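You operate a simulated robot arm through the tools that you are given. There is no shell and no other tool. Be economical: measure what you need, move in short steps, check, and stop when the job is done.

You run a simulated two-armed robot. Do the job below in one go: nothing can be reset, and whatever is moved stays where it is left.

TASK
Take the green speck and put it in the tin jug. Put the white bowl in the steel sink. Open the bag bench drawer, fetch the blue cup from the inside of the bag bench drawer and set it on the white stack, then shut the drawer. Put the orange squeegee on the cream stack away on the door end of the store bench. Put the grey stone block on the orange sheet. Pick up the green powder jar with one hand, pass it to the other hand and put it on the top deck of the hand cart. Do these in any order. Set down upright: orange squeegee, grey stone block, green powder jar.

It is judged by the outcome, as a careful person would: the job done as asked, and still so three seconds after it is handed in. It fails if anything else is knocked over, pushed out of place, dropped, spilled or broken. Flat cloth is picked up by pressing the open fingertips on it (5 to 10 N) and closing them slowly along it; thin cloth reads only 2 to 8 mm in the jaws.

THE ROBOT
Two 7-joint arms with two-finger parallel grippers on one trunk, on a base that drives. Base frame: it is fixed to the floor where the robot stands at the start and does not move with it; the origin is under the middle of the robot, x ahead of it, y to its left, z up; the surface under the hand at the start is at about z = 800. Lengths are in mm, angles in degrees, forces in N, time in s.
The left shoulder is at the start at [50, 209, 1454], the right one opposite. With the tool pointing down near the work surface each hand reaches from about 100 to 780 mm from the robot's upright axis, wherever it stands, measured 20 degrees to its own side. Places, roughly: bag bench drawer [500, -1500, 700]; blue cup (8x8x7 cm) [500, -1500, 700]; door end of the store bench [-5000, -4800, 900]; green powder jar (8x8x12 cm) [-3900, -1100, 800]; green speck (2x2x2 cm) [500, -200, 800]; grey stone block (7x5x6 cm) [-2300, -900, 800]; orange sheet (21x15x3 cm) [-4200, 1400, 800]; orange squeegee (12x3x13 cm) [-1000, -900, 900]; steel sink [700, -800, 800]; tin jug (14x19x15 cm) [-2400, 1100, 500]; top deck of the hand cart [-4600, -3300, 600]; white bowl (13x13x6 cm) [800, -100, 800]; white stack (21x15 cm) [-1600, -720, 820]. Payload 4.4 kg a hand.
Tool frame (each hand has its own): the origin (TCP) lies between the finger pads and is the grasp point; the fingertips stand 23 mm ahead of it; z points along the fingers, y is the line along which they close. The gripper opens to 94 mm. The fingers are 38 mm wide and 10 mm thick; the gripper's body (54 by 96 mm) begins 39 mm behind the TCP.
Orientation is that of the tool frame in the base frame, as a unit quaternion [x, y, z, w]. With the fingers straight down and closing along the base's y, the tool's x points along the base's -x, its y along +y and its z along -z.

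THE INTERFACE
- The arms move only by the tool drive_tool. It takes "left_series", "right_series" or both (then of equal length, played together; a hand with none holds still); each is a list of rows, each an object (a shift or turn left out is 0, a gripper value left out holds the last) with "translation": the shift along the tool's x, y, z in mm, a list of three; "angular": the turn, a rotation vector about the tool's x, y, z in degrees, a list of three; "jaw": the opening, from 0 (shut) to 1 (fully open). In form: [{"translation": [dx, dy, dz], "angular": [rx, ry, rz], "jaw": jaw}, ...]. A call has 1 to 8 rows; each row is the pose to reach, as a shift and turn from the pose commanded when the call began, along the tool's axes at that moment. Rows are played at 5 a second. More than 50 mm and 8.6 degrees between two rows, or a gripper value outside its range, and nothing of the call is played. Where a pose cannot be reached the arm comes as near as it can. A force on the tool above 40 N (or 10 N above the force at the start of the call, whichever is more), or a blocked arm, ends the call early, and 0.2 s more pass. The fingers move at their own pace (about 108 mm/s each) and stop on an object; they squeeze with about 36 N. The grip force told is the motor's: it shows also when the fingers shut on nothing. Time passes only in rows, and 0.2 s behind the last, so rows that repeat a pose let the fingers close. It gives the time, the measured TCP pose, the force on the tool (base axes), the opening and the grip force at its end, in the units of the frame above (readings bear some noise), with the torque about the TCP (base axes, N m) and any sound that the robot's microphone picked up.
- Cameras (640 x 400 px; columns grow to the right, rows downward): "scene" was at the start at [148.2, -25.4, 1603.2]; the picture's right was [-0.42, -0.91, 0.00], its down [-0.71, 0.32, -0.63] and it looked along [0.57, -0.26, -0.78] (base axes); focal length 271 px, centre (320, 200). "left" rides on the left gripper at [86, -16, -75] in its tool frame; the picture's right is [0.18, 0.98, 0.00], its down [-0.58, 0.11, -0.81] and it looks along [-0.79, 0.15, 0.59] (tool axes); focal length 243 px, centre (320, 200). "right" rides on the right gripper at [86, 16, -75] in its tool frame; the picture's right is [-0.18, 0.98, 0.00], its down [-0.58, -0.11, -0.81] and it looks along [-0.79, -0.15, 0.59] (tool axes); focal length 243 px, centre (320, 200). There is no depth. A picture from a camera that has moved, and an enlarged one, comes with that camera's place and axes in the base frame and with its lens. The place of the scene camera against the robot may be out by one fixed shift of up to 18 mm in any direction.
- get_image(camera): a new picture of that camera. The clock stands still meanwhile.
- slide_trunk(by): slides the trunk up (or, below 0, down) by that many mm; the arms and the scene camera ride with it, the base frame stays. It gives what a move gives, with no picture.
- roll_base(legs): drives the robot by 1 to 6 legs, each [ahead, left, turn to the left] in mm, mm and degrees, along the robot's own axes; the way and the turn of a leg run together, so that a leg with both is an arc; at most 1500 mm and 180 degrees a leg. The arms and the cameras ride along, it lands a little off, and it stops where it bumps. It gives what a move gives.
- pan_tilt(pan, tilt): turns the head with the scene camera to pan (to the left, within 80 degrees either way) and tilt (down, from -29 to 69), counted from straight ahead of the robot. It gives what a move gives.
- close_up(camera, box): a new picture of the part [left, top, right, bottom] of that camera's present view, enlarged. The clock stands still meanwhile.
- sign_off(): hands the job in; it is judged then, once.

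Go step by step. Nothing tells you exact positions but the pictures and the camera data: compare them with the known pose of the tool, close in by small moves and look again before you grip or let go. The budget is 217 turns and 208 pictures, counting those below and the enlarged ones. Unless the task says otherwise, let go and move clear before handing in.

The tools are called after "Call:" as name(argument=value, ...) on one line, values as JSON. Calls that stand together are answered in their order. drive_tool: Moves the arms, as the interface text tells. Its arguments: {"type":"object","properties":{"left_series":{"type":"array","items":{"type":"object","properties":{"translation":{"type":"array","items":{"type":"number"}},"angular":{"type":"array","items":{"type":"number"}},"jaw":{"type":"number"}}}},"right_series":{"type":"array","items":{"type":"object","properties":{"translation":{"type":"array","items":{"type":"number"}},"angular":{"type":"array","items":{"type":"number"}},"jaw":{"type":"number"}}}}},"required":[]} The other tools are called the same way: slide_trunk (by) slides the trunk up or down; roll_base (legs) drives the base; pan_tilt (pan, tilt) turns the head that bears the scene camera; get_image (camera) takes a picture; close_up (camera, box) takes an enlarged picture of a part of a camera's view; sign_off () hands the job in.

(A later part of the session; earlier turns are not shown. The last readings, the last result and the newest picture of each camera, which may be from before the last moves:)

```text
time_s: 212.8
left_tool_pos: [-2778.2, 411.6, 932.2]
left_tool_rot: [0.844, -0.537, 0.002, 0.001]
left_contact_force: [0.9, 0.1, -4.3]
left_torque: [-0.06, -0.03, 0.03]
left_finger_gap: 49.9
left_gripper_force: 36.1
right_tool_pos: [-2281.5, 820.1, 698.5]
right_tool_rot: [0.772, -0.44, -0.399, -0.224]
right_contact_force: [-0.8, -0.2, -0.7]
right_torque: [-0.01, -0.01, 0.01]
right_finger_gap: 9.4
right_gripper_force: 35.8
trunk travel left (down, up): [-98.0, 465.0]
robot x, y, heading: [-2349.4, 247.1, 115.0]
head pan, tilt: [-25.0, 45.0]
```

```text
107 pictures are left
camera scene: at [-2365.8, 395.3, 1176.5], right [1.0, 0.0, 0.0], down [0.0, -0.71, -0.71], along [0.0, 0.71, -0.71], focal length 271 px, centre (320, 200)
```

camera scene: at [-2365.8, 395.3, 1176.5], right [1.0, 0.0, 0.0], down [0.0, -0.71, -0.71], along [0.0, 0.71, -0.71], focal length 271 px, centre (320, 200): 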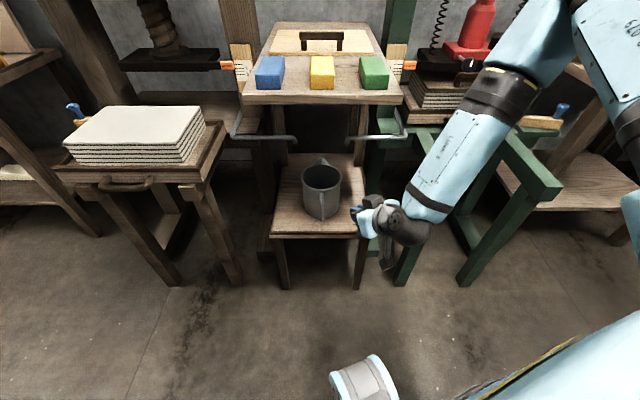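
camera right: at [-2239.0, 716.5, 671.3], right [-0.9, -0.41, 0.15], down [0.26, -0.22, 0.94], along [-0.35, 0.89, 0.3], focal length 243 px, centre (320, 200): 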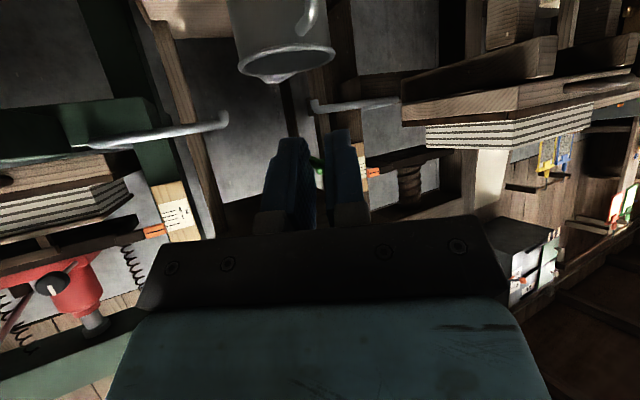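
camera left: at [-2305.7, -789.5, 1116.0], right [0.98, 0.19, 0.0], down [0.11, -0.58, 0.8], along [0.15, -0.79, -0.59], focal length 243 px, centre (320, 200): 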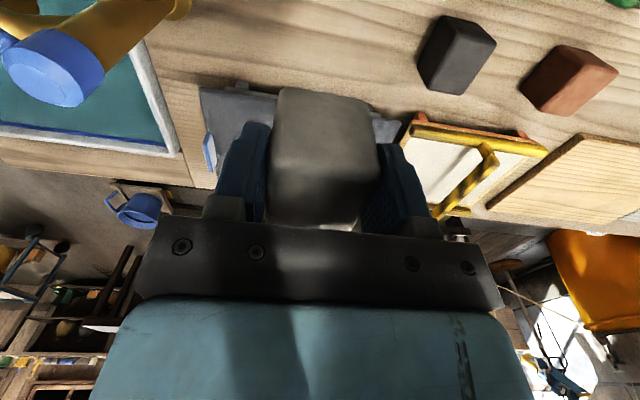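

Reaching under the overhang with this elbow posture would put the right forearm into the table. Better: place the block first with the left hand, then set the speck down and regrasp it with the left, which reaches forward well. I'll restore the right hand and drive to the orange sheet's bench.

Call:
slide_trunk(by=340)

Call:
drive_tool(right_series=[{"angular": [0, 8, 0]}, {"angular": [0, 16, 0]}, {"angular": [0, 24, 0]}, {"angular": [0, 32, 0]}, {"angular": [0, 40, 0]}, {"angular": [0, 48, 0]}, {"angular": [0, 54.6, 0]}])

Call:
roll_base(legs=[[-200, 0, 0], [0, 0, 65], [1500, 0, 0], [300, 0, 0], [0, 0, -90]])

Call:
pan_tilt(pan=0, tilt=40)

Call:
get_image(camera="scene")

```text
time_s: 216.1
left_tool_pos: [-2778.8, 410.7, 1272.7]
left_tool_rot: [0.844, -0.537, 0.002, 0.001]
left_contact_force: [0.0, -0.2, -4.9]
left_torque: [-0.06, -0.03, 0.04]
left_finger_gap: 49.9
left_gripper_force: 36.4
right_tool_pos: [-2281.1, 819.3, 1039.5]
right_tool_rot: [0.772, -0.44, -0.4, -0.226]
right_contact_force: [0.2, -0.3, -0.6]
right_torque: [0.03, -0.02, -0.01]
right_finger_gap: 9.4
right_gripper_force: 36.1
trunk travel left (down, up): [-438.0, 125.0]
robot x, y, heading: [-2348.2, 247.8, 115.0]
head pan, tilt: [-25.0, 45.0]
```

```text
time_s: 217.7
left_tool_pos: [-2779.7, 412.9, 1271.3]
left_tool_rot: [0.843, -0.537, 0.002, 0.003]
left_contact_force: [-0.1, 0.2, -4.1]
left_torque: [-0.06, -0.03, 0.03]
left_finger_gap: 49.8
left_gripper_force: 36.3
right_tool_pos: [-2280.6, 820.1, 1037.8]
right_tool_rot: [0.869, -0.494, 0.0, 0.003]
right_contact_force: [0.1, 0.2, -1.4]
right_torque: [-0.01, -0.05, 0.01]
right_finger_gap: 9.5
right_gripper_force: 35.8
trunk travel left (down, up): [-438.0, 125.0]
robot x, y, heading: [-2348.8, 250.2, 115.2]
head pan, tilt: [-25.0, 45.0]
```

```text
time_s: 234.6
left_tool_pos: [-4373.0, 384.4, 1272.1]
left_tool_rot: [-0.707, 0.707, -0.002, -0.001]
left_contact_force: [0.3, -0.2, -3.6]
left_torque: [-0.09, -0.01, 0.0]
left_finger_gap: 49.8
left_gripper_force: 36.6
right_tool_pos: [-3748.6, 545.7, 1039.8]
right_tool_rot: [0.741, -0.671, -0.001, 0.001]
right_contact_force: [-0.5, -0.3, 0.5]
right_torque: [0.03, 0.02, -0.02]
right_finger_gap: 9.4
right_gripper_force: 36.5
trunk travel left (down, up): [-438.0, 125.0]
robot x, y, heading: [-4049.9, 57.1, 90.1]
head pan, tilt: [-25.0, 45.0]
```

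```text
time_s: 235.5
left_tool_pos: [-4371.5, 385.0, 1272.2]
left_tool_rot: [-0.707, 0.707, -0.002, -0.002]
left_contact_force: [-0.1, 0.0, -4.4]
left_torque: [-0.06, 0.0, 0.0]
left_finger_gap: 49.8
left_gripper_force: 36.2
right_tool_pos: [-3748.8, 545.6, 1039.9]
right_tool_rot: [0.741, -0.671, -0.001, 0.002]
right_contact_force: [-1.2, -0.5, 0.4]
right_torque: [0.0, 0.01, -0.01]
right_finger_gap: 9.9
right_gripper_force: 35.6
trunk travel left (down, up): [-438.0, 125.0]
robot x, y, heading: [-4051.9, 54.4, 90.1]
head pan, tilt: [0.0, 40.0]
```

```text
106 pictures are left
camera scene: at [-4039.8, 213.6, 1523.7], right [1.0, 0.0, 0.0], down [0.0, -0.64, -0.77], along [0.0, 0.77, -0.64], focal length 271 px, centre (320, 200)
```

scene: 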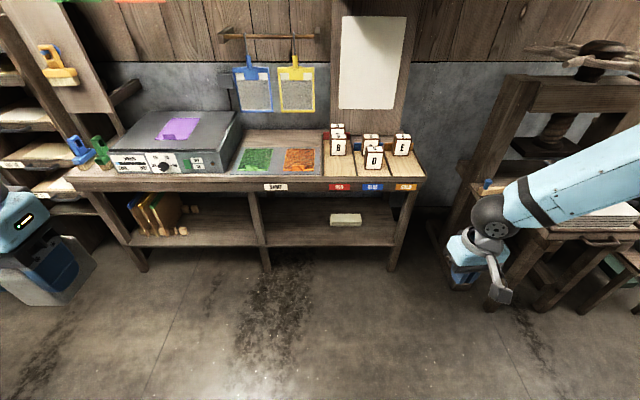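

The orange sheet lies on the bench at about [-4140, 1380]. Zooming in.

Call:
close_up(camera="scene", box=[220, 110, 440, 210])

```text
2.91 times, centred on (330, 160) of scene
camera zoom: at [-4039.8, 213.6, 1523.7], right [1.0, 0.0, 0.0], down [0.0, -0.64, -0.77], along [0.0, 0.77, -0.64], focal length 787 px, centre (291, 316)
```

zoom: 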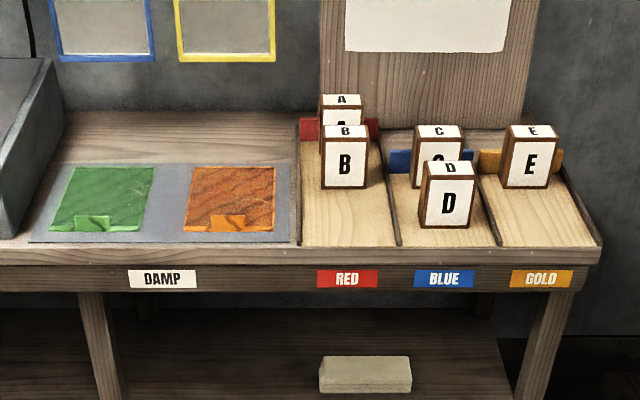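

I'll extend the left hand forward, then drive up to the bench.

Call:
drive_tool(left_series=[{"translation": [-35, -23, 22]}, {"translation": [-70, -46, 44]}, {"translation": [-105, -69, 66]}, {"translation": [-140, -92, 88]}, {"translation": [-175, -115, 110]}, {"translation": [-210, -138, 132]}, {"translation": [-245, -161, 154]}, {"translation": [-280, -184, 176]}])

Call:
roll_base(legs=[[600, 20, 0]])

Call:
get_image(camera="scene")

Call:
get_image(camera="left")

```text
time_s: 237.3
left_tool_pos: [-4187.4, 668.5, 1092.1]
left_tool_rot: [0.708, -0.706, 0.001, 0.003]
left_contact_force: [-0.2, 0.4, -3.6]
left_torque: [-0.09, 0.04, -0.02]
left_finger_gap: 49.8
left_gripper_force: 36.6
right_tool_pos: [-3747.9, 546.9, 1037.6]
right_tool_rot: [0.741, -0.671, -0.001, 0.002]
right_contact_force: [0.3, -0.3, -0.2]
right_torque: [0.02, 0.02, -0.02]
right_finger_gap: 9.3
right_gripper_force: 36.2
trunk travel left (down, up): [-438.0, 125.0]
robot x, y, heading: [-4050.2, 54.2, 90.0]
head pan, tilt: [0.0, 40.0]
```

```text
time_s: 240.7
left_tool_pos: [-4208.2, 1267.0, 1093.1]
left_tool_rot: [0.708, -0.706, 0.002, 0.002]
left_contact_force: [0.5, -0.3, -5.0]
left_torque: [-0.08, 0.01, -0.01]
left_finger_gap: 49.9
left_gripper_force: 36.4
right_tool_pos: [-3768.4, 1147.1, 1039.6]
right_tool_rot: [0.743, -0.67, -0.001, 0.001]
right_contact_force: [0.0, -0.2, -0.9]
right_torque: [0.05, -0.01, 0.02]
right_finger_gap: 9.6
right_gripper_force: 35.6
trunk travel left (down, up): [-438.0, 125.0]
robot x, y, heading: [-4072.5, 653.5, 90.3]
head pan, tilt: [0.0, 40.0]
```

```text
104 pictures are left
camera scene: at [-4060.3, 814.9, 1523.7], right [1.0, 0.0, 0.0], down [0.0, -0.64, -0.77], along [0.0, 0.77, -0.64], focal length 271 px, centre (320, 200)
```

scene: 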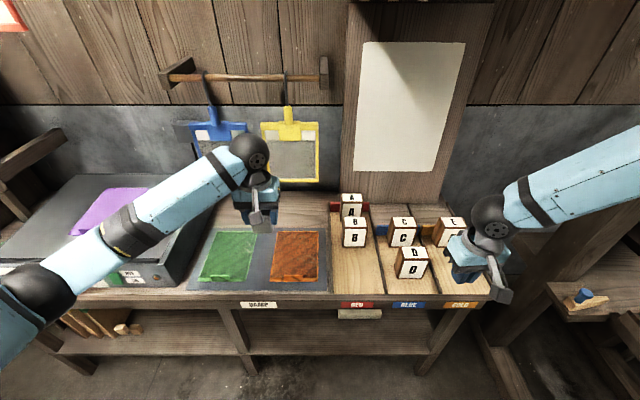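

```text
103 pictures are left
camera left: at [-4192.5, 1179.1, 1168.3], right [-0.98, -0.19, 0.0], down [-0.11, 0.58, 0.8], along [-0.15, 0.79, -0.6], focal length 243 px, centre (320, 200)
```

left: 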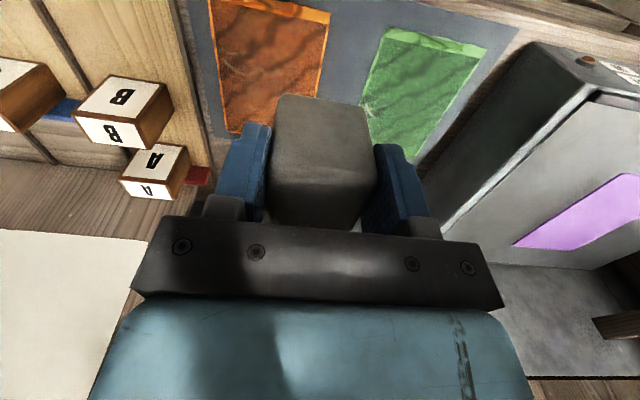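

I'll move forward a bit more and bring the block over the orange sheet's centre, about [-4148, 1365].

Call:
roll_base(legs=[[60, 0, 0]])

Call:
drive_tool(left_series=[{"translation": [-9, -15, 42]}, {"translation": [-18, -30, 84]}, {"translation": [-27, -45, 126]}, {"translation": [-36, -60, 165]}, {"translation": [-36, -60, 190]}])

Call:
get_image(camera="left")

Call:
get_image(camera="scene")

```text
time_s: 241.7
left_tool_pos: [-4209.3, 1325.2, 1092.7]
left_tool_rot: [0.708, -0.706, 0.002, 0.001]
left_contact_force: [0.0, -0.4, -5.0]
left_torque: [-0.06, 0.01, -0.02]
left_finger_gap: 49.8
left_gripper_force: 36.3
right_tool_pos: [-3769.3, 1205.5, 1040.2]
right_tool_rot: [0.742, -0.67, 0.0, 0.001]
right_contact_force: [0.1, 0.4, -0.4]
right_torque: [0.03, 0.01, 0.01]
right_finger_gap: 9.9
right_gripper_force: 35.6
trunk travel left (down, up): [-438.0, 125.0]
robot x, y, heading: [-4072.1, 716.4, 89.9]
head pan, tilt: [0.0, 40.0]
```

```text
time_s: 242.8
left_tool_pos: [-4149.8, 1360.7, 901.8]
left_tool_rot: [-0.707, 0.707, -0.002, -0.002]
left_contact_force: [0.8, 0.5, -4.5]
left_torque: [-0.07, -0.01, 0.01]
left_finger_gap: 49.9
left_gripper_force: 36.0
right_tool_pos: [-3768.6, 1205.4, 1038.6]
right_tool_rot: [0.742, -0.67, -0.001, 0.002]
right_contact_force: [-0.5, 0.4, -0.4]
right_torque: [0.0, -0.02, 0.04]
right_finger_gap: 9.6
right_gripper_force: 35.7
trunk travel left (down, up): [-438.0, 125.0]
robot x, y, heading: [-4069.3, 713.1, 90.0]
head pan, tilt: [0.0, 40.0]
```

```text
102 pictures are left
camera left: at [-4133.1, 1273.1, 977.7], right [-0.98, -0.18, 0.0], down [-0.11, 0.59, 0.8], along [-0.15, 0.79, -0.6], focal length 243 px, centre (320, 200)
```

left: 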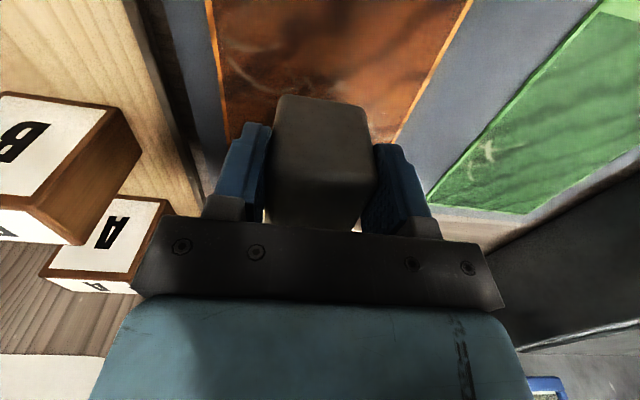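

```text
101 pictures are left
camera scene: at [-4060.8, 874.5, 1523.7], right [1.0, 0.0, 0.0], down [0.0, -0.64, -0.77], along [0.0, 0.77, -0.64], focal length 271 px, centre (320, 200)
```

scene: 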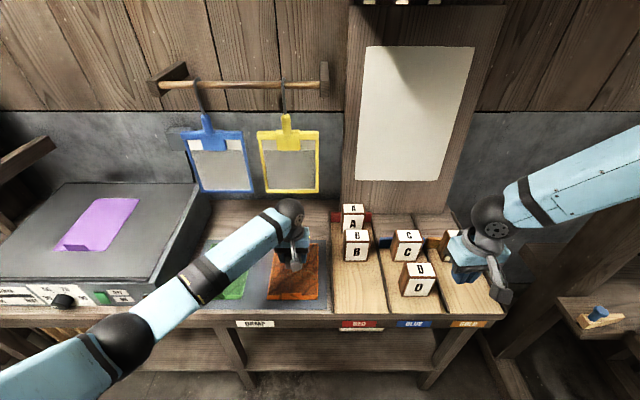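

Call:
drive_tool(left_series=[{"translation": [10, 0, 25]}, {"translation": [10, 0, 42]}, {"translation": [10, 0, 48]}, {"translation": [10, 0, 54]}])

```text
time_s: 243.8
left_tool_pos: [-4150.1, 1351.1, 856.6]
left_tool_rot: [0.708, -0.706, -0.001, -0.001]
left_contact_force: [-2.3, -1.5, 27.4]
left_torque: [-0.18, 0.14, 0.0]
left_finger_gap: 50.2
left_gripper_force: 35.9
right_tool_pos: [-3769.2, 1204.0, 1040.4]
right_tool_rot: [0.742, -0.67, -0.003, 0.0]
right_contact_force: [-0.1, 0.5, -0.2]
right_torque: [0.0, 0.03, 0.0]
right_finger_gap: 9.8
right_gripper_force: 36.7
trunk travel left (down, up): [-438.0, 125.0]
robot x, y, heading: [-4074.7, 711.6, 90.0]
head pan, tilt: [0.0, 40.0]
```

Contact with the sheet. I'll ease off, release and lift.

Call:
drive_tool(left_series=[{"translation": [0, 0, -6]}, {"translation": [0, 0, -6], "jaw": 0.7}, {"translation": [0, 0, -6], "jaw": 0.9}, {"translation": [0, 0, -35]}, {"translation": [0, 0, -75]}, {"translation": [0, 0, -115]}, {"translation": [0, 0, -150]}])

Call:
get_image(camera="left")

Call:
get_image(camera="scene")

```text
time_s: 245.4
left_tool_pos: [-4149.5, 1351.7, 1000.5]
left_tool_rot: [0.708, -0.706, 0.001, 0.002]
left_contact_force: [-0.2, 0.4, -0.1]
left_torque: [0.02, 0.0, 0.02]
left_finger_gap: 84.6
left_gripper_force: 0.1
right_tool_pos: [-3768.1, 1205.7, 1039.0]
right_tool_rot: [0.742, -0.67, -0.001, 0.001]
right_contact_force: [-0.5, -0.5, 0.3]
right_torque: [0.02, 0.01, 0.02]
right_finger_gap: 9.7
right_gripper_force: 36.2
trunk travel left (down, up): [-438.0, 125.0]
robot x, y, heading: [-4069.7, 714.2, 90.2]
head pan, tilt: [0.0, 40.0]
```

```text
100 pictures are left
camera left: at [-4133.8, 1263.0, 1075.4], right [-0.98, -0.19, 0.0], down [-0.11, 0.58, 0.8], along [-0.15, 0.79, -0.59], focal length 243 px, centre (320, 200)
```

left: 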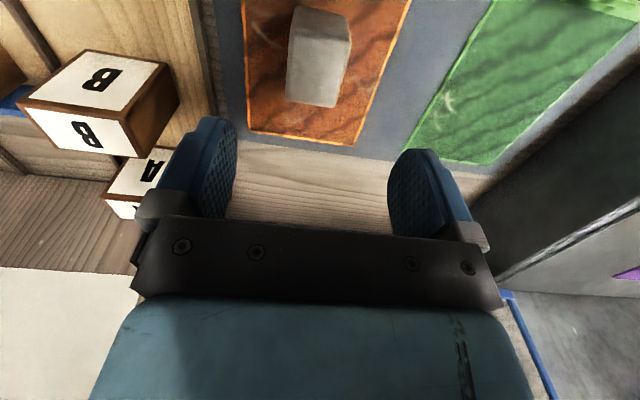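

```text
99 pictures are left
camera scene: at [-4060.0, 873.1, 1523.8], right [1.0, 0.0, 0.0], down [0.0, -0.64, -0.77], along [0.0, 0.77, -0.64], focal length 271 px, centre (320, 200)
```

scene: 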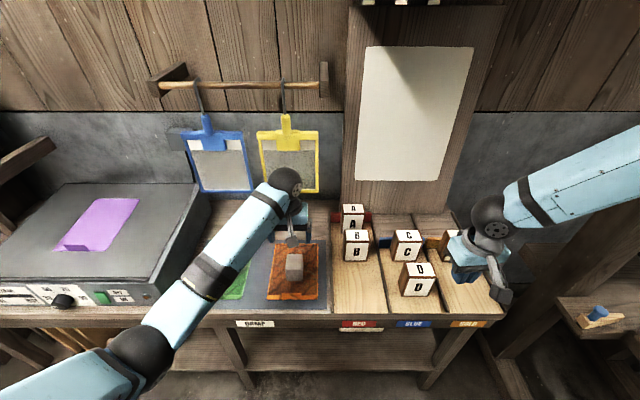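

The block stands on the orange sheet. Next I'll go to the jar table, which has bare wood where I can set the speck down and swap hands.

Call:
drive_tool(left_series=[{"translation": [40, 0, -30]}, {"translation": [80, 0, -60]}, {"translation": [100, 0, -100]}])

Call:
roll_base(legs=[[-500, 0, 0], [0, 0, 90], [-750, 0, 0], [0, 1200, 0]])

Call:
pan_tilt(pan=0, tilt=40)

Call:
get_image(camera="scene")

```text
time_s: 246.2
left_tool_pos: [-4147.9, 1253.2, 1098.6]
left_tool_rot: [0.707, -0.707, 0.001, 0.002]
left_contact_force: [-0.1, -0.5, -0.2]
left_torque: [-0.02, 0.01, 0.02]
left_finger_gap: 84.7
left_gripper_force: 0.2
right_tool_pos: [-3768.5, 1205.1, 1039.8]
right_tool_rot: [0.742, -0.67, -0.001, 0.001]
right_contact_force: [-0.5, -0.4, -0.3]
right_torque: [-0.03, -0.01, -0.02]
right_finger_gap: 9.6
right_gripper_force: 35.5
trunk travel left (down, up): [-438.0, 125.0]
robot x, y, heading: [-4074.2, 716.1, 90.3]
head pan, tilt: [0.0, 40.0]
```

```text
time_s: 267.0
left_tool_pos: [-3843.1, -1060.1, 1097.7]
left_tool_rot: [1.0, 0.008, 0.002, 0.0]
left_contact_force: [-0.2, 0.3, 0.3]
left_torque: [0.0, -0.02, 0.02]
left_finger_gap: 84.5
left_gripper_force: 0.1
right_tool_pos: [-3800.8, -679.6, 1038.9]
right_tool_rot: [0.998, 0.058, 0.0, 0.002]
right_contact_force: [0.4, 0.3, 0.2]
right_torque: [-0.02, 0.05, -0.02]
right_finger_gap: 9.6
right_gripper_force: 35.9
trunk travel left (down, up): [-438.0, 125.0]
robot x, y, heading: [-3304.9, -977.4, -179.0]
head pan, tilt: [0.0, 40.0]
```

```text
time_s: 267.6
left_tool_pos: [-3843.4, -1062.5, 1098.1]
left_tool_rot: [1.0, 0.008, 0.002, 0.0]
left_contact_force: [-0.1, 0.6, 0.4]
left_torque: [-0.01, 0.01, 0.02]
left_finger_gap: 84.8
left_gripper_force: 0.0
right_tool_pos: [-3801.1, -679.2, 1040.2]
right_tool_rot: [0.998, 0.059, 0.002, 0.002]
right_contact_force: [-0.2, -0.7, 0.9]
right_torque: [0.01, -0.03, 0.03]
right_finger_gap: 9.5
right_gripper_force: 36.1
trunk travel left (down, up): [-438.0, 125.0]
robot x, y, heading: [-3309.3, -975.2, -178.9]
head pan, tilt: [0.0, 40.0]
```

```text
98 pictures are left
camera scene: at [-3446.8, -972.0, 1523.8], right [-0.02, 1.0, 0.0], down [0.64, 0.01, -0.77], along [-0.77, -0.01, -0.64], focal length 271 px, centre (320, 200)
```

scene: 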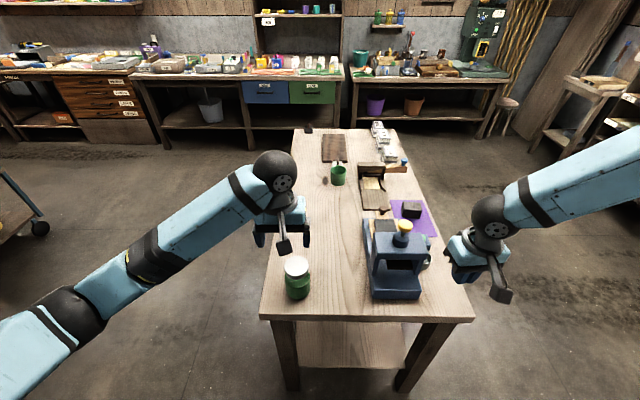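

The jar is at the table's near-left corner with bare wood beside it. I'll position the right hand over the bare area and lower the trunk.

Call:
roll_base(legs=[[90, 247, 0]])

Call:
slide_trunk(by=-190)

Call:
get_image(camera="right")

Call:
get_image(camera="scene")

```text
time_s: 270.4
left_tool_pos: [-3929.9, -1308.1, 1098.0]
left_tool_rot: [1.0, 0.007, 0.003, 0.0]
left_contact_force: [-0.3, -0.2, -0.3]
left_torque: [0.01, 0.01, -0.04]
left_finger_gap: 84.6
left_gripper_force: 0.1
right_tool_pos: [-3887.7, -927.1, 1039.5]
right_tool_rot: [0.998, 0.057, 0.001, 0.001]
right_contact_force: [0.1, 0.4, 0.1]
right_torque: [0.01, 0.01, -0.02]
right_finger_gap: 9.7
right_gripper_force: 36.1
trunk travel left (down, up): [-438.0, 125.0]
robot x, y, heading: [-3391.8, -1219.3, -179.2]
head pan, tilt: [0.0, 40.0]
```

```text
time_s: 272.5
left_tool_pos: [-3931.2, -1307.0, 907.9]
left_tool_rot: [1.0, 0.008, 0.002, 0.0]
left_contact_force: [0.4, -0.2, 0.2]
left_torque: [0.02, 0.0, -0.02]
left_finger_gap: 84.6
left_gripper_force: 0.0
right_tool_pos: [-3886.6, -926.8, 849.0]
right_tool_rot: [0.998, 0.057, 0.001, 0.002]
right_contact_force: [-0.6, 0.2, 0.5]
right_torque: [-0.01, 0.0, 0.03]
right_finger_gap: 9.6
right_gripper_force: 36.2
trunk travel left (down, up): [-248.0, 315.0]
robot x, y, heading: [-3393.6, -1222.7, -179.5]
head pan, tilt: [0.0, 40.0]
```

```text
97 pictures are left
camera right: at [-3799.8, -932.1, 923.4], right [-0.07, -1.0, 0.0], down [-0.59, 0.05, 0.81], along [-0.8, 0.05, -0.59], focal length 243 px, centre (320, 200)
```

right: 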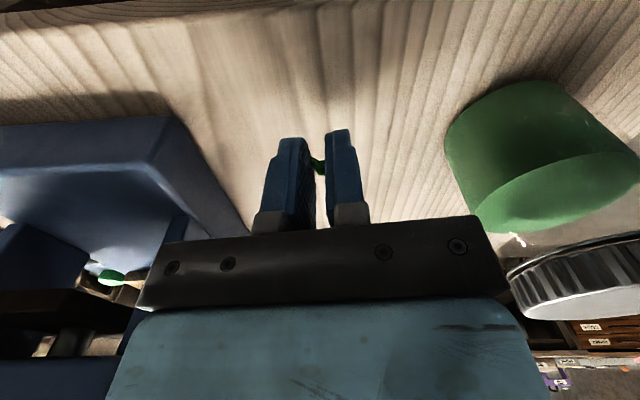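

```text
96 pictures are left
camera scene: at [-3532.7, -1218.9, 1333.8], right [-0.01, 1.0, 0.0], down [0.64, 0.01, -0.77], along [-0.77, -0.01, -0.64], focal length 271 px, centre (320, 200)
```

scene: 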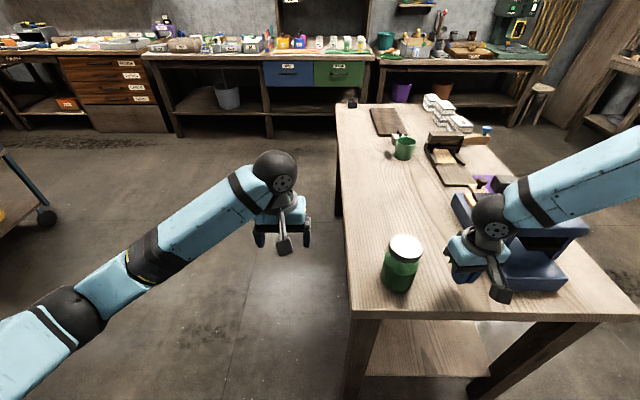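

Clear of the jar and the press. Lowering the last bit to the table.

Call:
slide_trunk(by=-28)

Call:
drive_tool(right_series=[{"translation": [0, 0, 3]}, {"translation": [0, 0, 6]}, {"translation": [0, 0, 9]}])

```text
time_s: 273.2
left_tool_pos: [-3928.8, -1306.7, 879.0]
left_tool_rot: [1.0, 0.007, 0.001, 0.0]
left_contact_force: [-0.3, 0.5, 0.0]
left_torque: [-0.01, 0.02, -0.01]
left_finger_gap: 84.6
left_gripper_force: 0.0
right_tool_pos: [-3886.4, -926.1, 822.2]
right_tool_rot: [0.998, 0.056, 0.0, 0.001]
right_contact_force: [0.5, 0.1, 0.0]
right_torque: [0.0, -0.02, 0.01]
right_finger_gap: 9.5
right_gripper_force: 36.0
trunk travel left (down, up): [-220.0, 343.0]
robot x, y, heading: [-3390.0, -1223.1, -179.4]
head pan, tilt: [0.0, 40.0]
```

```text
time_s: 274.0
left_tool_pos: [-3931.6, -1307.4, 880.2]
left_tool_rot: [1.0, 0.007, 0.002, 0.001]
left_contact_force: [0.5, -0.1, -1.3]
left_torque: [-0.02, -0.02, 0.01]
left_finger_gap: 84.4
left_gripper_force: 0.1
right_tool_pos: [-3887.5, -926.3, 813.3]
right_tool_rot: [0.998, 0.057, 0.0, 0.001]
right_contact_force: [0.4, 0.0, -0.3]
right_torque: [0.0, -0.02, 0.03]
right_finger_gap: 9.7
right_gripper_force: 36.0
trunk travel left (down, up): [-220.0, 343.0]
robot x, y, heading: [-3395.1, -1221.6, -179.3]
head pan, tilt: [0.0, 40.0]
```

Call:
drive_tool(right_series=[{"translation": [0, 0, 4]}, {"translation": [0, 0, 8]}, {"translation": [0, 0, 11]}])

Call:
get_image(camera="right")

```text
time_s: 274.8
left_tool_pos: [-3929.1, -1306.2, 881.1]
left_tool_rot: [1.0, 0.008, 0.002, -0.001]
left_contact_force: [0.3, -0.1, 0.0]
left_torque: [0.01, 0.02, -0.03]
left_finger_gap: 84.6
left_gripper_force: 0.0
right_tool_pos: [-3886.3, -926.1, 803.0]
right_tool_rot: [0.998, 0.057, -0.001, 0.002]
right_contact_force: [0.2, 1.5, 11.3]
right_torque: [0.04, 0.07, -0.02]
right_finger_gap: 9.4
right_gripper_force: 36.0
trunk travel left (down, up): [-220.0, 343.0]
robot x, y, heading: [-3391.0, -1220.7, -179.3]
head pan, tilt: [0.0, 40.0]
```

```text
95 pictures are left
camera right: at [-3799.5, -932.4, 876.9], right [-0.07, -1.0, 0.0], down [-0.59, 0.05, 0.81], along [-0.81, 0.05, -0.59], focal length 243 px, centre (320, 200)
```

right: 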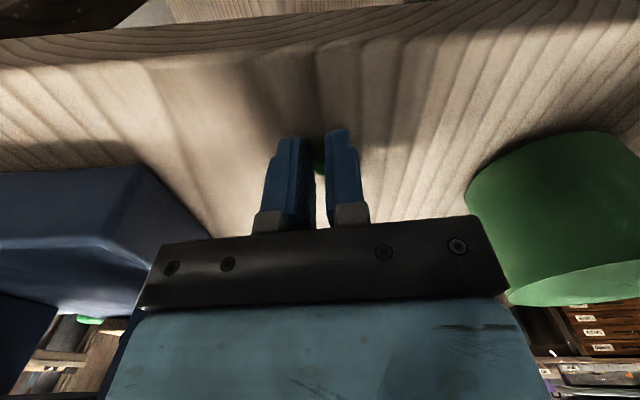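

Touching the table at tip height ~780. Opening gently and lifting.

Call:
drive_tool(right_series=[{"translation": [0, 0, -1], "jaw": 0.15}, {"translation": [0, 0, -1], "jaw": 0.3}, {"translation": [0, 0, -1], "jaw": 0.4}, {"translation": [0, 0, -40], "jaw": 0.4}, {"translation": [0, 0, -85]}, {"translation": [0, 0, -130]}, {"translation": [0, 0, -175]}, {"translation": [0, 0, -215]}])

Call:
get_image(camera="right")

```text
time_s: 276.6
left_tool_pos: [-3929.5, -1306.3, 881.0]
left_tool_rot: [1.0, 0.007, 0.001, 0.0]
left_contact_force: [0.3, -0.6, 1.1]
left_torque: [-0.02, 0.0, 0.02]
left_finger_gap: 84.7
left_gripper_force: 0.1
right_tool_pos: [-3886.5, -925.6, 1017.5]
right_tool_rot: [0.998, 0.056, -0.001, 0.002]
right_contact_force: [0.2, 0.8, 0.1]
right_torque: [0.02, 0.01, 0.04]
right_finger_gap: 37.5
right_gripper_force: 0.1
trunk travel left (down, up): [-220.0, 343.0]
robot x, y, heading: [-3391.2, -1221.7, -179.1]
head pan, tilt: [0.0, 40.0]
```

```text
94 pictures are left
camera right: at [-3799.6, -931.6, 1090.7], right [-0.07, -1.0, 0.0], down [-0.59, 0.04, 0.81], along [-0.8, 0.06, -0.59], focal length 243 px, centre (320, 200)
```

right: 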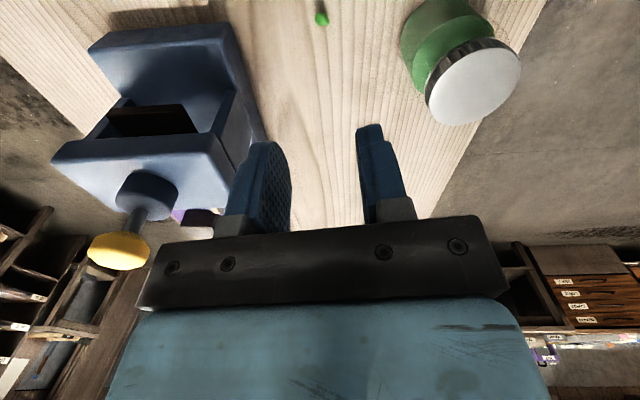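

The speck is on the table at [-3891, -924]. Now I'll bring the left hand over it.

Call:
slide_trunk(by=120)

Call:
roll_base(legs=[[-45, -378, 0]])

Call:
get_image(camera="left")

Call:
get_image(camera="scene")

```text
time_s: 278.1
left_tool_pos: [-3929.0, -1307.1, 999.5]
left_tool_rot: [1.0, 0.008, 0.003, 0.0]
left_contact_force: [0.2, 0.6, -1.3]
left_torque: [0.0, -0.02, -0.03]
left_finger_gap: 84.6
left_gripper_force: 0.2
right_tool_pos: [-3888.3, -924.8, 1137.1]
right_tool_rot: [0.998, 0.057, 0.0, 0.001]
right_contact_force: [1.1, -0.1, 0.1]
right_torque: [0.0, -0.02, -0.01]
right_finger_gap: 37.7
right_gripper_force: 0.0
trunk travel left (down, up): [-340.0, 223.0]
robot x, y, heading: [-3388.6, -1223.7, -179.2]
head pan, tilt: [0.0, 40.0]
```

```text
time_s: 282.0
left_tool_pos: [-3891.5, -925.1, 999.5]
left_tool_rot: [1.0, 0.008, 0.003, 0.0]
left_contact_force: [-0.3, -0.1, 0.5]
left_torque: [0.01, 0.03, 0.0]
left_finger_gap: 84.4
left_gripper_force: 0.0
right_tool_pos: [-3847.9, -543.5, 1135.0]
right_tool_rot: [0.998, 0.058, 0.0, 0.002]
right_contact_force: [0.3, -0.2, 0.0]
right_torque: [-0.02, 0.05, -0.03]
right_finger_gap: 37.4
right_gripper_force: 0.1
trunk travel left (down, up): [-340.0, 223.0]
robot x, y, heading: [-3351.9, -838.3, -179.1]
head pan, tilt: [0.0, 40.0]
```

```text
93 pictures are left
camera left: at [-3804.8, -907.8, 1074.7], right [0.2, -0.98, 0.0], down [-0.58, -0.12, 0.8], along [-0.79, -0.16, -0.59], focal length 243 px, centre (320, 200)
```

left: 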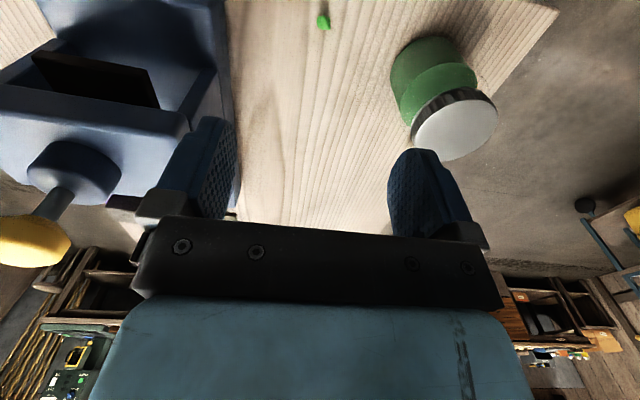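

```text
92 pictures are left
camera scene: at [-3493.7, -835.3, 1425.8], right [-0.01, 1.0, 0.0], down [0.64, 0.01, -0.77], along [-0.77, -0.01, -0.64], focal length 271 px, centre (320, 200)
```

scene: 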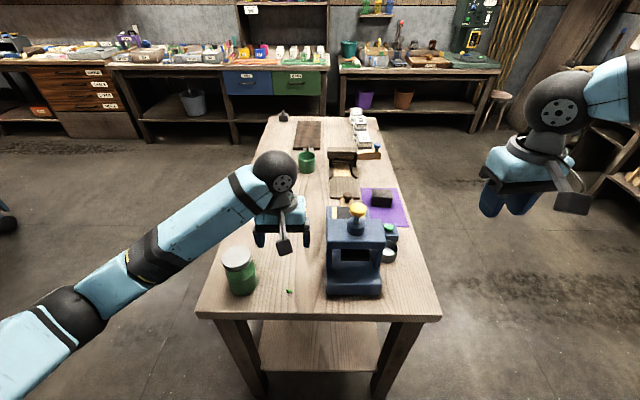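

Call:
drive_tool(left_series=[{"translation": [-2, 3, 45], "jaw": 0.4}, {"translation": [-2, 3, 90], "jaw": 0.4}, {"translation": [-2, 3, 135]}, {"translation": [-2, 3, 170]}])

Call:
get_image(camera="left")

```text
time_s: 283.0
left_tool_pos: [-3891.5, -925.0, 830.8]
left_tool_rot: [1.0, 0.008, 0.003, 0.0]
left_contact_force: [0.1, -0.6, 0.8]
left_torque: [0.0, 0.02, 0.0]
left_finger_gap: 37.8
left_gripper_force: 0.1
right_tool_pos: [-3849.4, -543.7, 1135.7]
right_tool_rot: [0.998, 0.058, 0.0, 0.001]
right_contact_force: [-0.9, -0.5, -0.6]
right_torque: [0.01, -0.02, 0.0]
right_finger_gap: 37.7
right_gripper_force: 0.1
trunk travel left (down, up): [-340.0, 223.0]
robot x, y, heading: [-3351.4, -839.9, -178.8]
head pan, tilt: [0.0, 40.0]
```

```text
91 pictures are left
camera left: at [-3805.9, -909.7, 905.0], right [0.2, -0.98, 0.0], down [-0.58, -0.12, 0.8], along [-0.79, -0.16, -0.59], focal length 243 px, centre (320, 200)
```

left: 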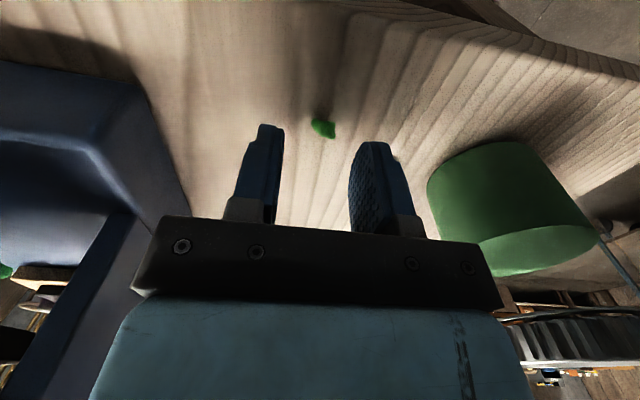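

Call:
drive_tool(left_series=[{"translation": [-3, 3.5, 14]}, {"translation": [-3, 3.5, 25]}, {"translation": [-3, 3.5, 25], "jaw": 0}, {"translation": [-3, 3.5, 25], "jaw": 0}, {"translation": [-3, 3.5, 25], "jaw": 0}, {"translation": [-3, 3.5, 0]}, {"translation": [-3, 3.5, -40]}])

Call:
get_image(camera="left")

```text
time_s: 284.6
left_tool_pos: [-3896.3, -928.5, 870.6]
left_tool_rot: [1.0, 0.008, 0.003, 0.001]
left_contact_force: [-1.1, -0.2, 0.4]
left_torque: [0.04, 0.0, 0.01]
left_finger_gap: 9.6
left_gripper_force: 36.0
right_tool_pos: [-3848.7, -540.5, 1136.1]
right_tool_rot: [0.998, 0.057, 0.001, 0.003]
right_contact_force: [-0.4, 0.3, -0.2]
right_torque: [-0.01, -0.02, 0.0]
right_finger_gap: 37.7
right_gripper_force: 0.0
trunk travel left (down, up): [-340.0, 223.0]
robot x, y, heading: [-3355.0, -839.4, -179.0]
head pan, tilt: [0.0, 40.0]
```

```text
90 pictures are left
camera left: at [-3810.5, -912.7, 943.9], right [0.2, -0.98, 0.0], down [-0.58, -0.12, 0.8], along [-0.79, -0.16, -0.6], focal length 243 px, centre (320, 200)
```

left: 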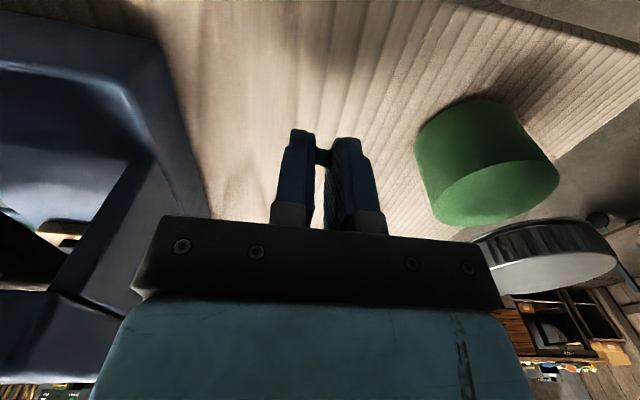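

The left hand now holds the speck. I'll raise it, tuck the right hand back, and drive to the jug facing +y.

Call:
drive_tool(left_series=[{"translation": [0, 0, -45]}, {"translation": [0, 0, -90]}, {"translation": [0, 0, -135]}, {"translation": [0, 0, -180]}, {"translation": [0, 0, -225]}], right_series=[{"translation": [30, 0, 0]}, {"translation": [60, 0, 0]}, {"translation": [90, 0, 0]}, {"translation": [120, 0, 0]}, {"translation": [150, 0, 0]}])

Call:
roll_base(legs=[[0, -1000, 0], [-1117, 0, 0], [0, 0, -91]])

Call:
pan_tilt(pan=0, tilt=50)

Call:
get_image(camera="scene")

```text
time_s: 285.8
left_tool_pos: [-3893.9, -928.8, 1098.2]
left_tool_rot: [1.0, 0.008, 0.002, 0.001]
left_contact_force: [0.3, 0.3, 1.1]
left_torque: [-0.04, 0.03, 0.01]
left_finger_gap: 9.8
left_gripper_force: 36.4
right_tool_pos: [-3698.4, -523.4, 1136.9]
right_tool_rot: [0.998, 0.058, -0.001, 0.002]
right_contact_force: [0.5, 0.3, -0.2]
right_torque: [-0.01, 0.0, -0.01]
right_finger_gap: 37.4
right_gripper_force: 0.0
trunk travel left (down, up): [-340.0, 223.0]
robot x, y, heading: [-3351.6, -837.3, -179.6]
head pan, tilt: [0.0, 40.0]
```

```text
time_s: 304.1
left_tool_pos: [-2369.2, 752.0, 1096.9]
left_tool_rot: [0.718, -0.696, 0.002, 0.002]
left_contact_force: [-0.1, 0.3, -0.3]
left_torque: [0.01, -0.03, 0.0]
left_finger_gap: 9.5
left_gripper_force: 35.4
right_tool_pos: [-1960.9, 563.5, 1137.5]
right_tool_rot: [0.752, -0.66, -0.001, 0.001]
right_contact_force: [0.3, -0.4, 0.3]
right_torque: [-0.02, 0.01, 0.02]
right_finger_gap: 37.8
right_gripper_force: 0.1
trunk travel left (down, up): [-340.0, 223.0]
robot x, y, heading: [-2273.1, 211.9, 91.9]
head pan, tilt: [0.0, 40.0]
```

```text
time_s: 304.8
left_tool_pos: [-2368.7, 752.3, 1096.9]
left_tool_rot: [0.718, -0.696, 0.001, 0.003]
left_contact_force: [0.3, -0.6, -0.2]
left_torque: [-0.02, -0.01, 0.0]
left_finger_gap: 9.3
left_gripper_force: 35.7
right_tool_pos: [-1960.9, 563.7, 1135.8]
right_tool_rot: [0.751, -0.66, -0.001, 0.002]
right_contact_force: [0.0, -0.5, -1.1]
right_torque: [-0.03, -0.01, -0.02]
right_finger_gap: 37.5
right_gripper_force: 0.1
trunk travel left (down, up): [-340.0, 223.0]
robot x, y, heading: [-2270.3, 208.9, 91.9]
head pan, tilt: [0.0, 50.0]
```

```text
89 pictures are left
camera scene: at [-2262.7, 361.5, 1411.6], right [1.0, 0.03, 0.0], down [0.02, -0.77, -0.64], along [-0.02, 0.64, -0.77], focal length 271 px, centre (320, 200)
```

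scene: 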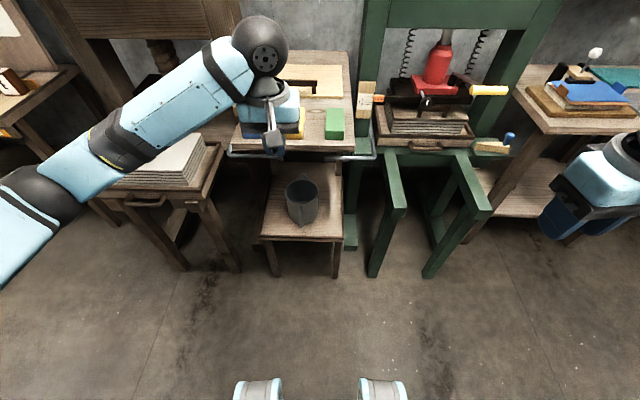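

The jug is at about [-2360, 1095]. I'll pitch the left hand forward about 68°.

Call:
drive_tool(left_series=[{"angular": [0, -8.5, 0]}, {"angular": [0, -17, 0]}, {"angular": [0, -25.5, 0]}, {"angular": [0, -34, 0]}, {"angular": [0, -42.5, 0]}, {"angular": [0, -51, 0]}, {"angular": [0, -59.5, 0]}, {"angular": [0, -68, 0]}])

Call:
slide_trunk(by=-200)

```text
time_s: 306.6
left_tool_pos: [-2369.4, 752.5, 1097.3]
left_tool_rot: [0.596, -0.577, -0.402, -0.388]
left_contact_force: [0.2, 0.3, -0.1]
left_torque: [-0.03, 0.02, -0.01]
left_finger_gap: 9.6
left_gripper_force: 36.0
right_tool_pos: [-1961.2, 563.5, 1137.2]
right_tool_rot: [0.752, -0.659, -0.002, 0.002]
right_contact_force: [0.5, -0.2, -0.4]
right_torque: [0.03, 0.01, 0.0]
right_finger_gap: 37.7
right_gripper_force: 0.0
trunk travel left (down, up): [-340.0, 223.0]
robot x, y, heading: [-2272.1, 212.5, 91.7]
head pan, tilt: [0.0, 50.0]
```

```text
time_s: 308.8
left_tool_pos: [-2368.3, 753.0, 898.0]
left_tool_rot: [0.596, -0.578, -0.4, -0.387]
left_contact_force: [-0.6, -0.1, 0.8]
left_torque: [-0.01, 0.0, 0.01]
left_finger_gap: 9.6
left_gripper_force: 36.2
right_tool_pos: [-1961.6, 563.1, 937.7]
right_tool_rot: [0.751, -0.66, -0.001, 0.001]
right_contact_force: [-0.1, 0.5, -0.6]
right_torque: [-0.05, -0.04, 0.01]
right_finger_gap: 37.8
right_gripper_force: 0.1
trunk travel left (down, up): [-140.0, 423.0]
robot x, y, heading: [-2267.7, 210.1, 91.9]
head pan, tilt: [0.0, 50.0]
```

Call:
drive_tool(left_series=[{"translation": [37, 0, 15]}, {"translation": [74, 0, 30]}, {"translation": [111, 0, 45]}, {"translation": [148, 0, 60]}, {"translation": [185, 0, 75]}, {"translation": [222, 0, 90]}])

Call:
get_image(camera="left")

Call:
get_image(camera="scene")

```text
time_s: 310.4
left_tool_pos: [-2410.0, 778.5, 686.5]
left_tool_rot: [0.578, -0.563, -0.447, -0.386]
left_contact_force: [-0.1, -0.1, 0.3]
left_torque: [0.0, 0.0, 0.03]
left_finger_gap: 9.4
left_gripper_force: 35.6
right_tool_pos: [-1961.1, 561.0, 938.1]
right_tool_rot: [0.752, -0.66, -0.003, 0.001]
right_contact_force: [0.7, -0.8, -0.2]
right_torque: [0.01, 0.01, 0.02]
right_finger_gap: 37.3
right_gripper_force: 0.0
trunk travel left (down, up): [-140.0, 423.0]
robot x, y, heading: [-2270.8, 209.5, 91.9]
head pan, tilt: [0.0, 50.0]
stopped in row 6 (left hand): the arm was blocked; the commanded pose is now the measured one
```

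```text
88 pictures are left
camera left: at [-2391.8, 681.1, 625.4], right [-0.99, -0.12, -0.12], down [-0.02, -0.59, 0.8], along [-0.17, 0.79, 0.58], focal length 243 px, centre (320, 200)
```

left: 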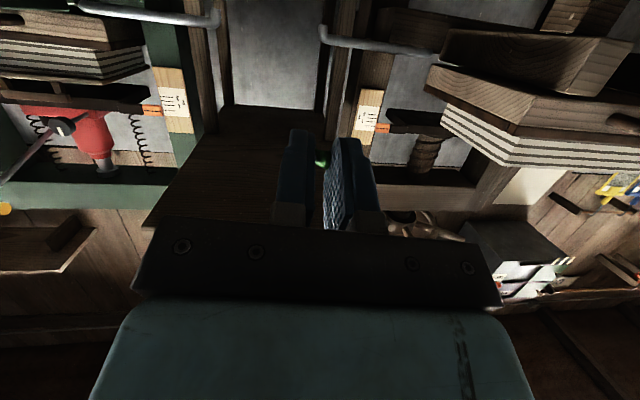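

```text
87 pictures are left
camera scene: at [-2261.1, 358.5, 1211.6], right [1.0, 0.03, 0.0], down [0.02, -0.76, -0.65], along [-0.02, 0.65, -0.76], focal length 271 px, centre (320, 200)
```

scene: 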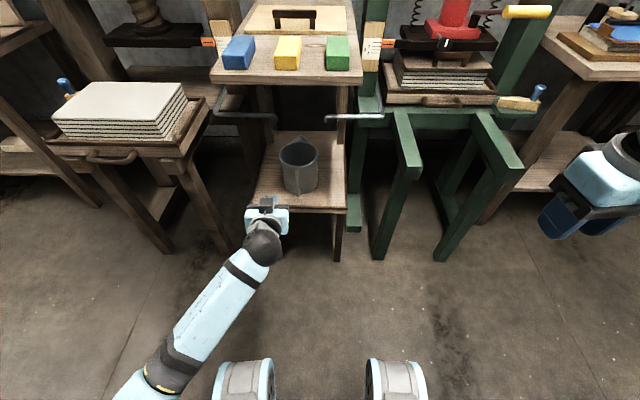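

The elbow came against the robot's own base because the trunk is low. I'll raise the trunk and reach down with the arm instead.

Call:
slide_trunk(by=170)

Call:
drive_tool(left_series=[{"translation": [38, -2, 12]}, {"translation": [76, -4, 24]}, {"translation": [114, -7, 36]}, {"translation": [152, -9, 48]}, {"translation": [190, -11, 60]}])

Call:
get_image(camera="scene")

```text
time_s: 312.3
left_tool_pos: [-2408.2, 777.3, 850.3]
left_tool_rot: [0.58, -0.566, -0.442, -0.384]
left_contact_force: [0.0, -0.1, 0.2]
left_torque: [-0.02, 0.02, -0.03]
left_finger_gap: 9.4
left_gripper_force: 36.1
right_tool_pos: [-1961.6, 564.1, 1107.3]
right_tool_rot: [0.752, -0.659, -0.001, 0.001]
right_contact_force: [0.0, 0.0, 1.0]
right_torque: [0.01, 0.03, -0.03]
right_finger_gap: 37.8
right_gripper_force: 0.1
trunk travel left (down, up): [-310.0, 253.0]
robot x, y, heading: [-2268.0, 212.4, 91.9]
head pan, tilt: [0.0, 50.0]
```

```text
time_s: 313.3
left_tool_pos: [-2497.5, 813.4, 826.9]
left_tool_rot: [-0.496, 0.545, 0.546, 0.398]
left_contact_force: [0.1, 0.1, -0.3]
left_torque: [0.01, -0.02, -0.04]
left_finger_gap: 10.0
left_gripper_force: 36.1
right_tool_pos: [-1961.4, 563.5, 1129.1]
right_tool_rot: [0.752, -0.659, -0.001, 0.001]
right_contact_force: [0.3, -0.6, -0.5]
right_torque: [-0.02, 0.0, 0.01]
right_finger_gap: 37.6
right_gripper_force: 0.0
trunk travel left (down, up): [-310.0, 253.0]
robot x, y, heading: [-2265.7, 206.5, 91.8]
head pan, tilt: [0.0, 50.0]
stopped in row 4 (left hand): the arm was blocked; the commanded pose is now the measured one
```

```text
86 pictures are left
camera scene: at [-2263.8, 361.5, 1402.3], right [1.0, 0.03, 0.0], down [0.02, -0.77, -0.64], along [-0.02, 0.64, -0.77], focal length 271 px, centre (320, 200)
```

scene: 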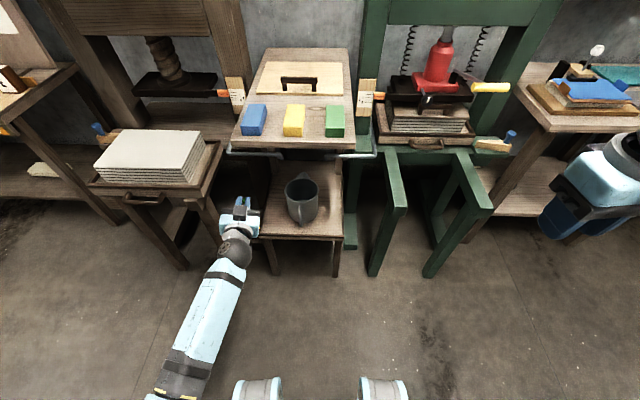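

The elbow dips into the base in this posture. I'll raise the hand, return it to vertical, go low that way (which worked for the block), and only then pitch partly.

Call:
drive_tool(left_series=[{"translation": [-45, 0, -4]}, {"translation": [-90, 0, -8]}, {"translation": [-135, 0, -12]}, {"translation": [-180, 0, -16]}, {"translation": [-220, 0, -20]}, {"translation": [-250, 0, -40]}])

Call:
drive_tool(left_series=[{"angular": [1.19, 8.4, -0.58]}, {"angular": [2.4, 16.8, -1.2]}, {"angular": [3.6, 25.2, -1.7]}, {"angular": [4.8, 33.6, -2.3]}, {"angular": [6, 42, -2.9]}, {"angular": [7.1, 50.4, -3.5]}, {"angular": [8.3, 58.8, -4.1]}, {"angular": [9.5, 67.2, -4.6]}])

Call:
drive_tool(left_series=[{"angular": [1.19, 8.4, -0.58]}, {"angular": [2.4, 17, -1.2]}])

Call:
get_image(camera="scene")

```text
time_s: 314.4
left_tool_pos: [-2491.0, 768.2, 929.1]
left_tool_rot: [-0.498, 0.605, 0.528, 0.328]
left_contact_force: [-1.4, -0.6, 0.0]
left_torque: [0.01, 0.02, -0.02]
left_finger_gap: 9.8
left_gripper_force: 36.1
right_tool_pos: [-1961.4, 563.1, 1123.7]
right_tool_rot: [0.752, -0.659, -0.001, 0.001]
right_contact_force: [-1.1, -0.4, 0.7]
right_torque: [-0.03, 0.02, 0.01]
right_finger_gap: 37.3
right_gripper_force: 0.0
trunk travel left (down, up): [-310.0, 253.0]
robot x, y, heading: [-2273.0, 208.2, 92.1]
head pan, tilt: [0.0, 50.0]
stopped in row 5 (left hand): the arm was blocked; the commanded pose is now the measured one
```

```text
time_s: 315.4
left_tool_pos: [-2540.7, 708.7, 838.5]
left_tool_rot: [-0.608, 0.721, 0.323, 0.078]
left_contact_force: [0.3, 0.2, 0.6]
left_torque: [0.0, 0.04, 0.01]
left_finger_gap: 9.7
left_gripper_force: 36.4
right_tool_pos: [-1962.2, 563.8, 1127.8]
right_tool_rot: [0.752, -0.66, -0.001, 0.001]
right_contact_force: [-0.3, -0.7, 0.9]
right_torque: [0.01, -0.01, 0.0]
right_finger_gap: 37.7
right_gripper_force: 0.1
trunk travel left (down, up): [-310.0, 253.0]
robot x, y, heading: [-2268.6, 211.5, 91.5]
head pan, tilt: [0.0, 50.0]
stopped in row 4 (left hand): the arm was blocked; the commanded pose is now the measured one
```

```text
refused: row 2 steps farther than a row can; nothing moved
```

```text
85 pictures are left
camera scene: at [-2262.9, 361.6, 1401.8], right [1.0, 0.03, 0.0], down [0.02, -0.77, -0.64], along [-0.02, 0.64, -0.77], focal length 271 px, centre (320, 200)
```

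scene: 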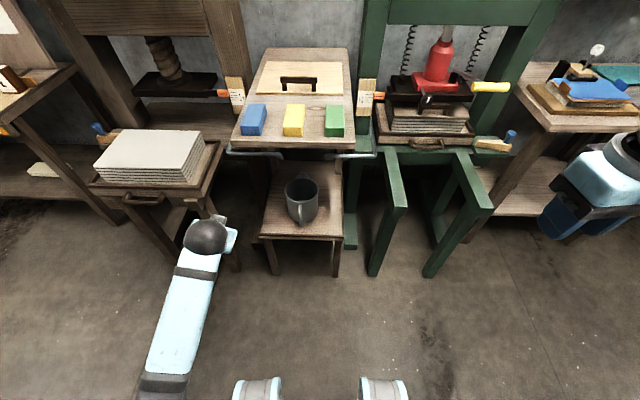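

The elbow is wedged on something low. Raising the trunk should free it.

Call:
slide_trunk(by=200)

Call:
pan_tilt(pan=45, tilt=60)

Call:
get_image(camera="scene")

```text
time_s: 317.6
left_tool_pos: [-2539.6, 709.0, 1018.2]
left_tool_rot: [-0.608, 0.721, 0.323, 0.078]
left_contact_force: [0.0, -0.2, -0.1]
left_torque: [-0.01, 0.0, 0.01]
left_finger_gap: 9.6
left_gripper_force: 36.2
right_tool_pos: [-1961.9, 563.5, 1306.8]
right_tool_rot: [0.751, -0.66, -0.001, 0.002]
right_contact_force: [0.2, 0.1, 0.5]
right_torque: [0.03, -0.01, -0.02]
right_finger_gap: 37.5
right_gripper_force: 0.0
trunk travel left (down, up): [-510.0, 53.0]
robot x, y, heading: [-2269.5, 204.8, 91.7]
head pan, tilt: [0.0, 50.0]
```

```text
time_s: 318.7
left_tool_pos: [-2540.3, 708.9, 1019.2]
left_tool_rot: [-0.608, 0.721, 0.323, 0.078]
left_contact_force: [-0.4, -1.2, -0.4]
left_torque: [-0.01, 0.01, 0.02]
left_finger_gap: 9.7
left_gripper_force: 35.6
right_tool_pos: [-1961.9, 564.5, 1307.9]
right_tool_rot: [0.752, -0.66, -0.002, 0.001]
right_contact_force: [0.4, -0.1, -0.1]
right_torque: [-0.03, -0.02, -0.01]
right_finger_gap: 37.8
right_gripper_force: 0.0
trunk travel left (down, up): [-510.0, 53.0]
robot x, y, heading: [-2266.9, 210.7, 91.7]
head pan, tilt: [45.0, 60.0]
```

```text
84 pictures are left
camera scene: at [-2308.9, 330.4, 1569.0], right [0.69, 0.73, 0.0], down [0.63, -0.59, -0.5], along [-0.36, 0.34, -0.87], focal length 271 px, centre (320, 200)
```

scene: 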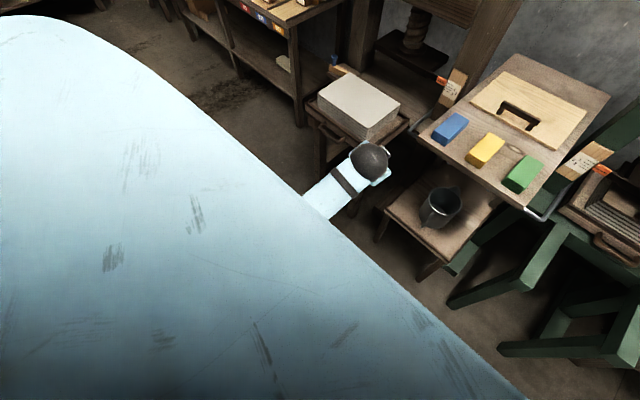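

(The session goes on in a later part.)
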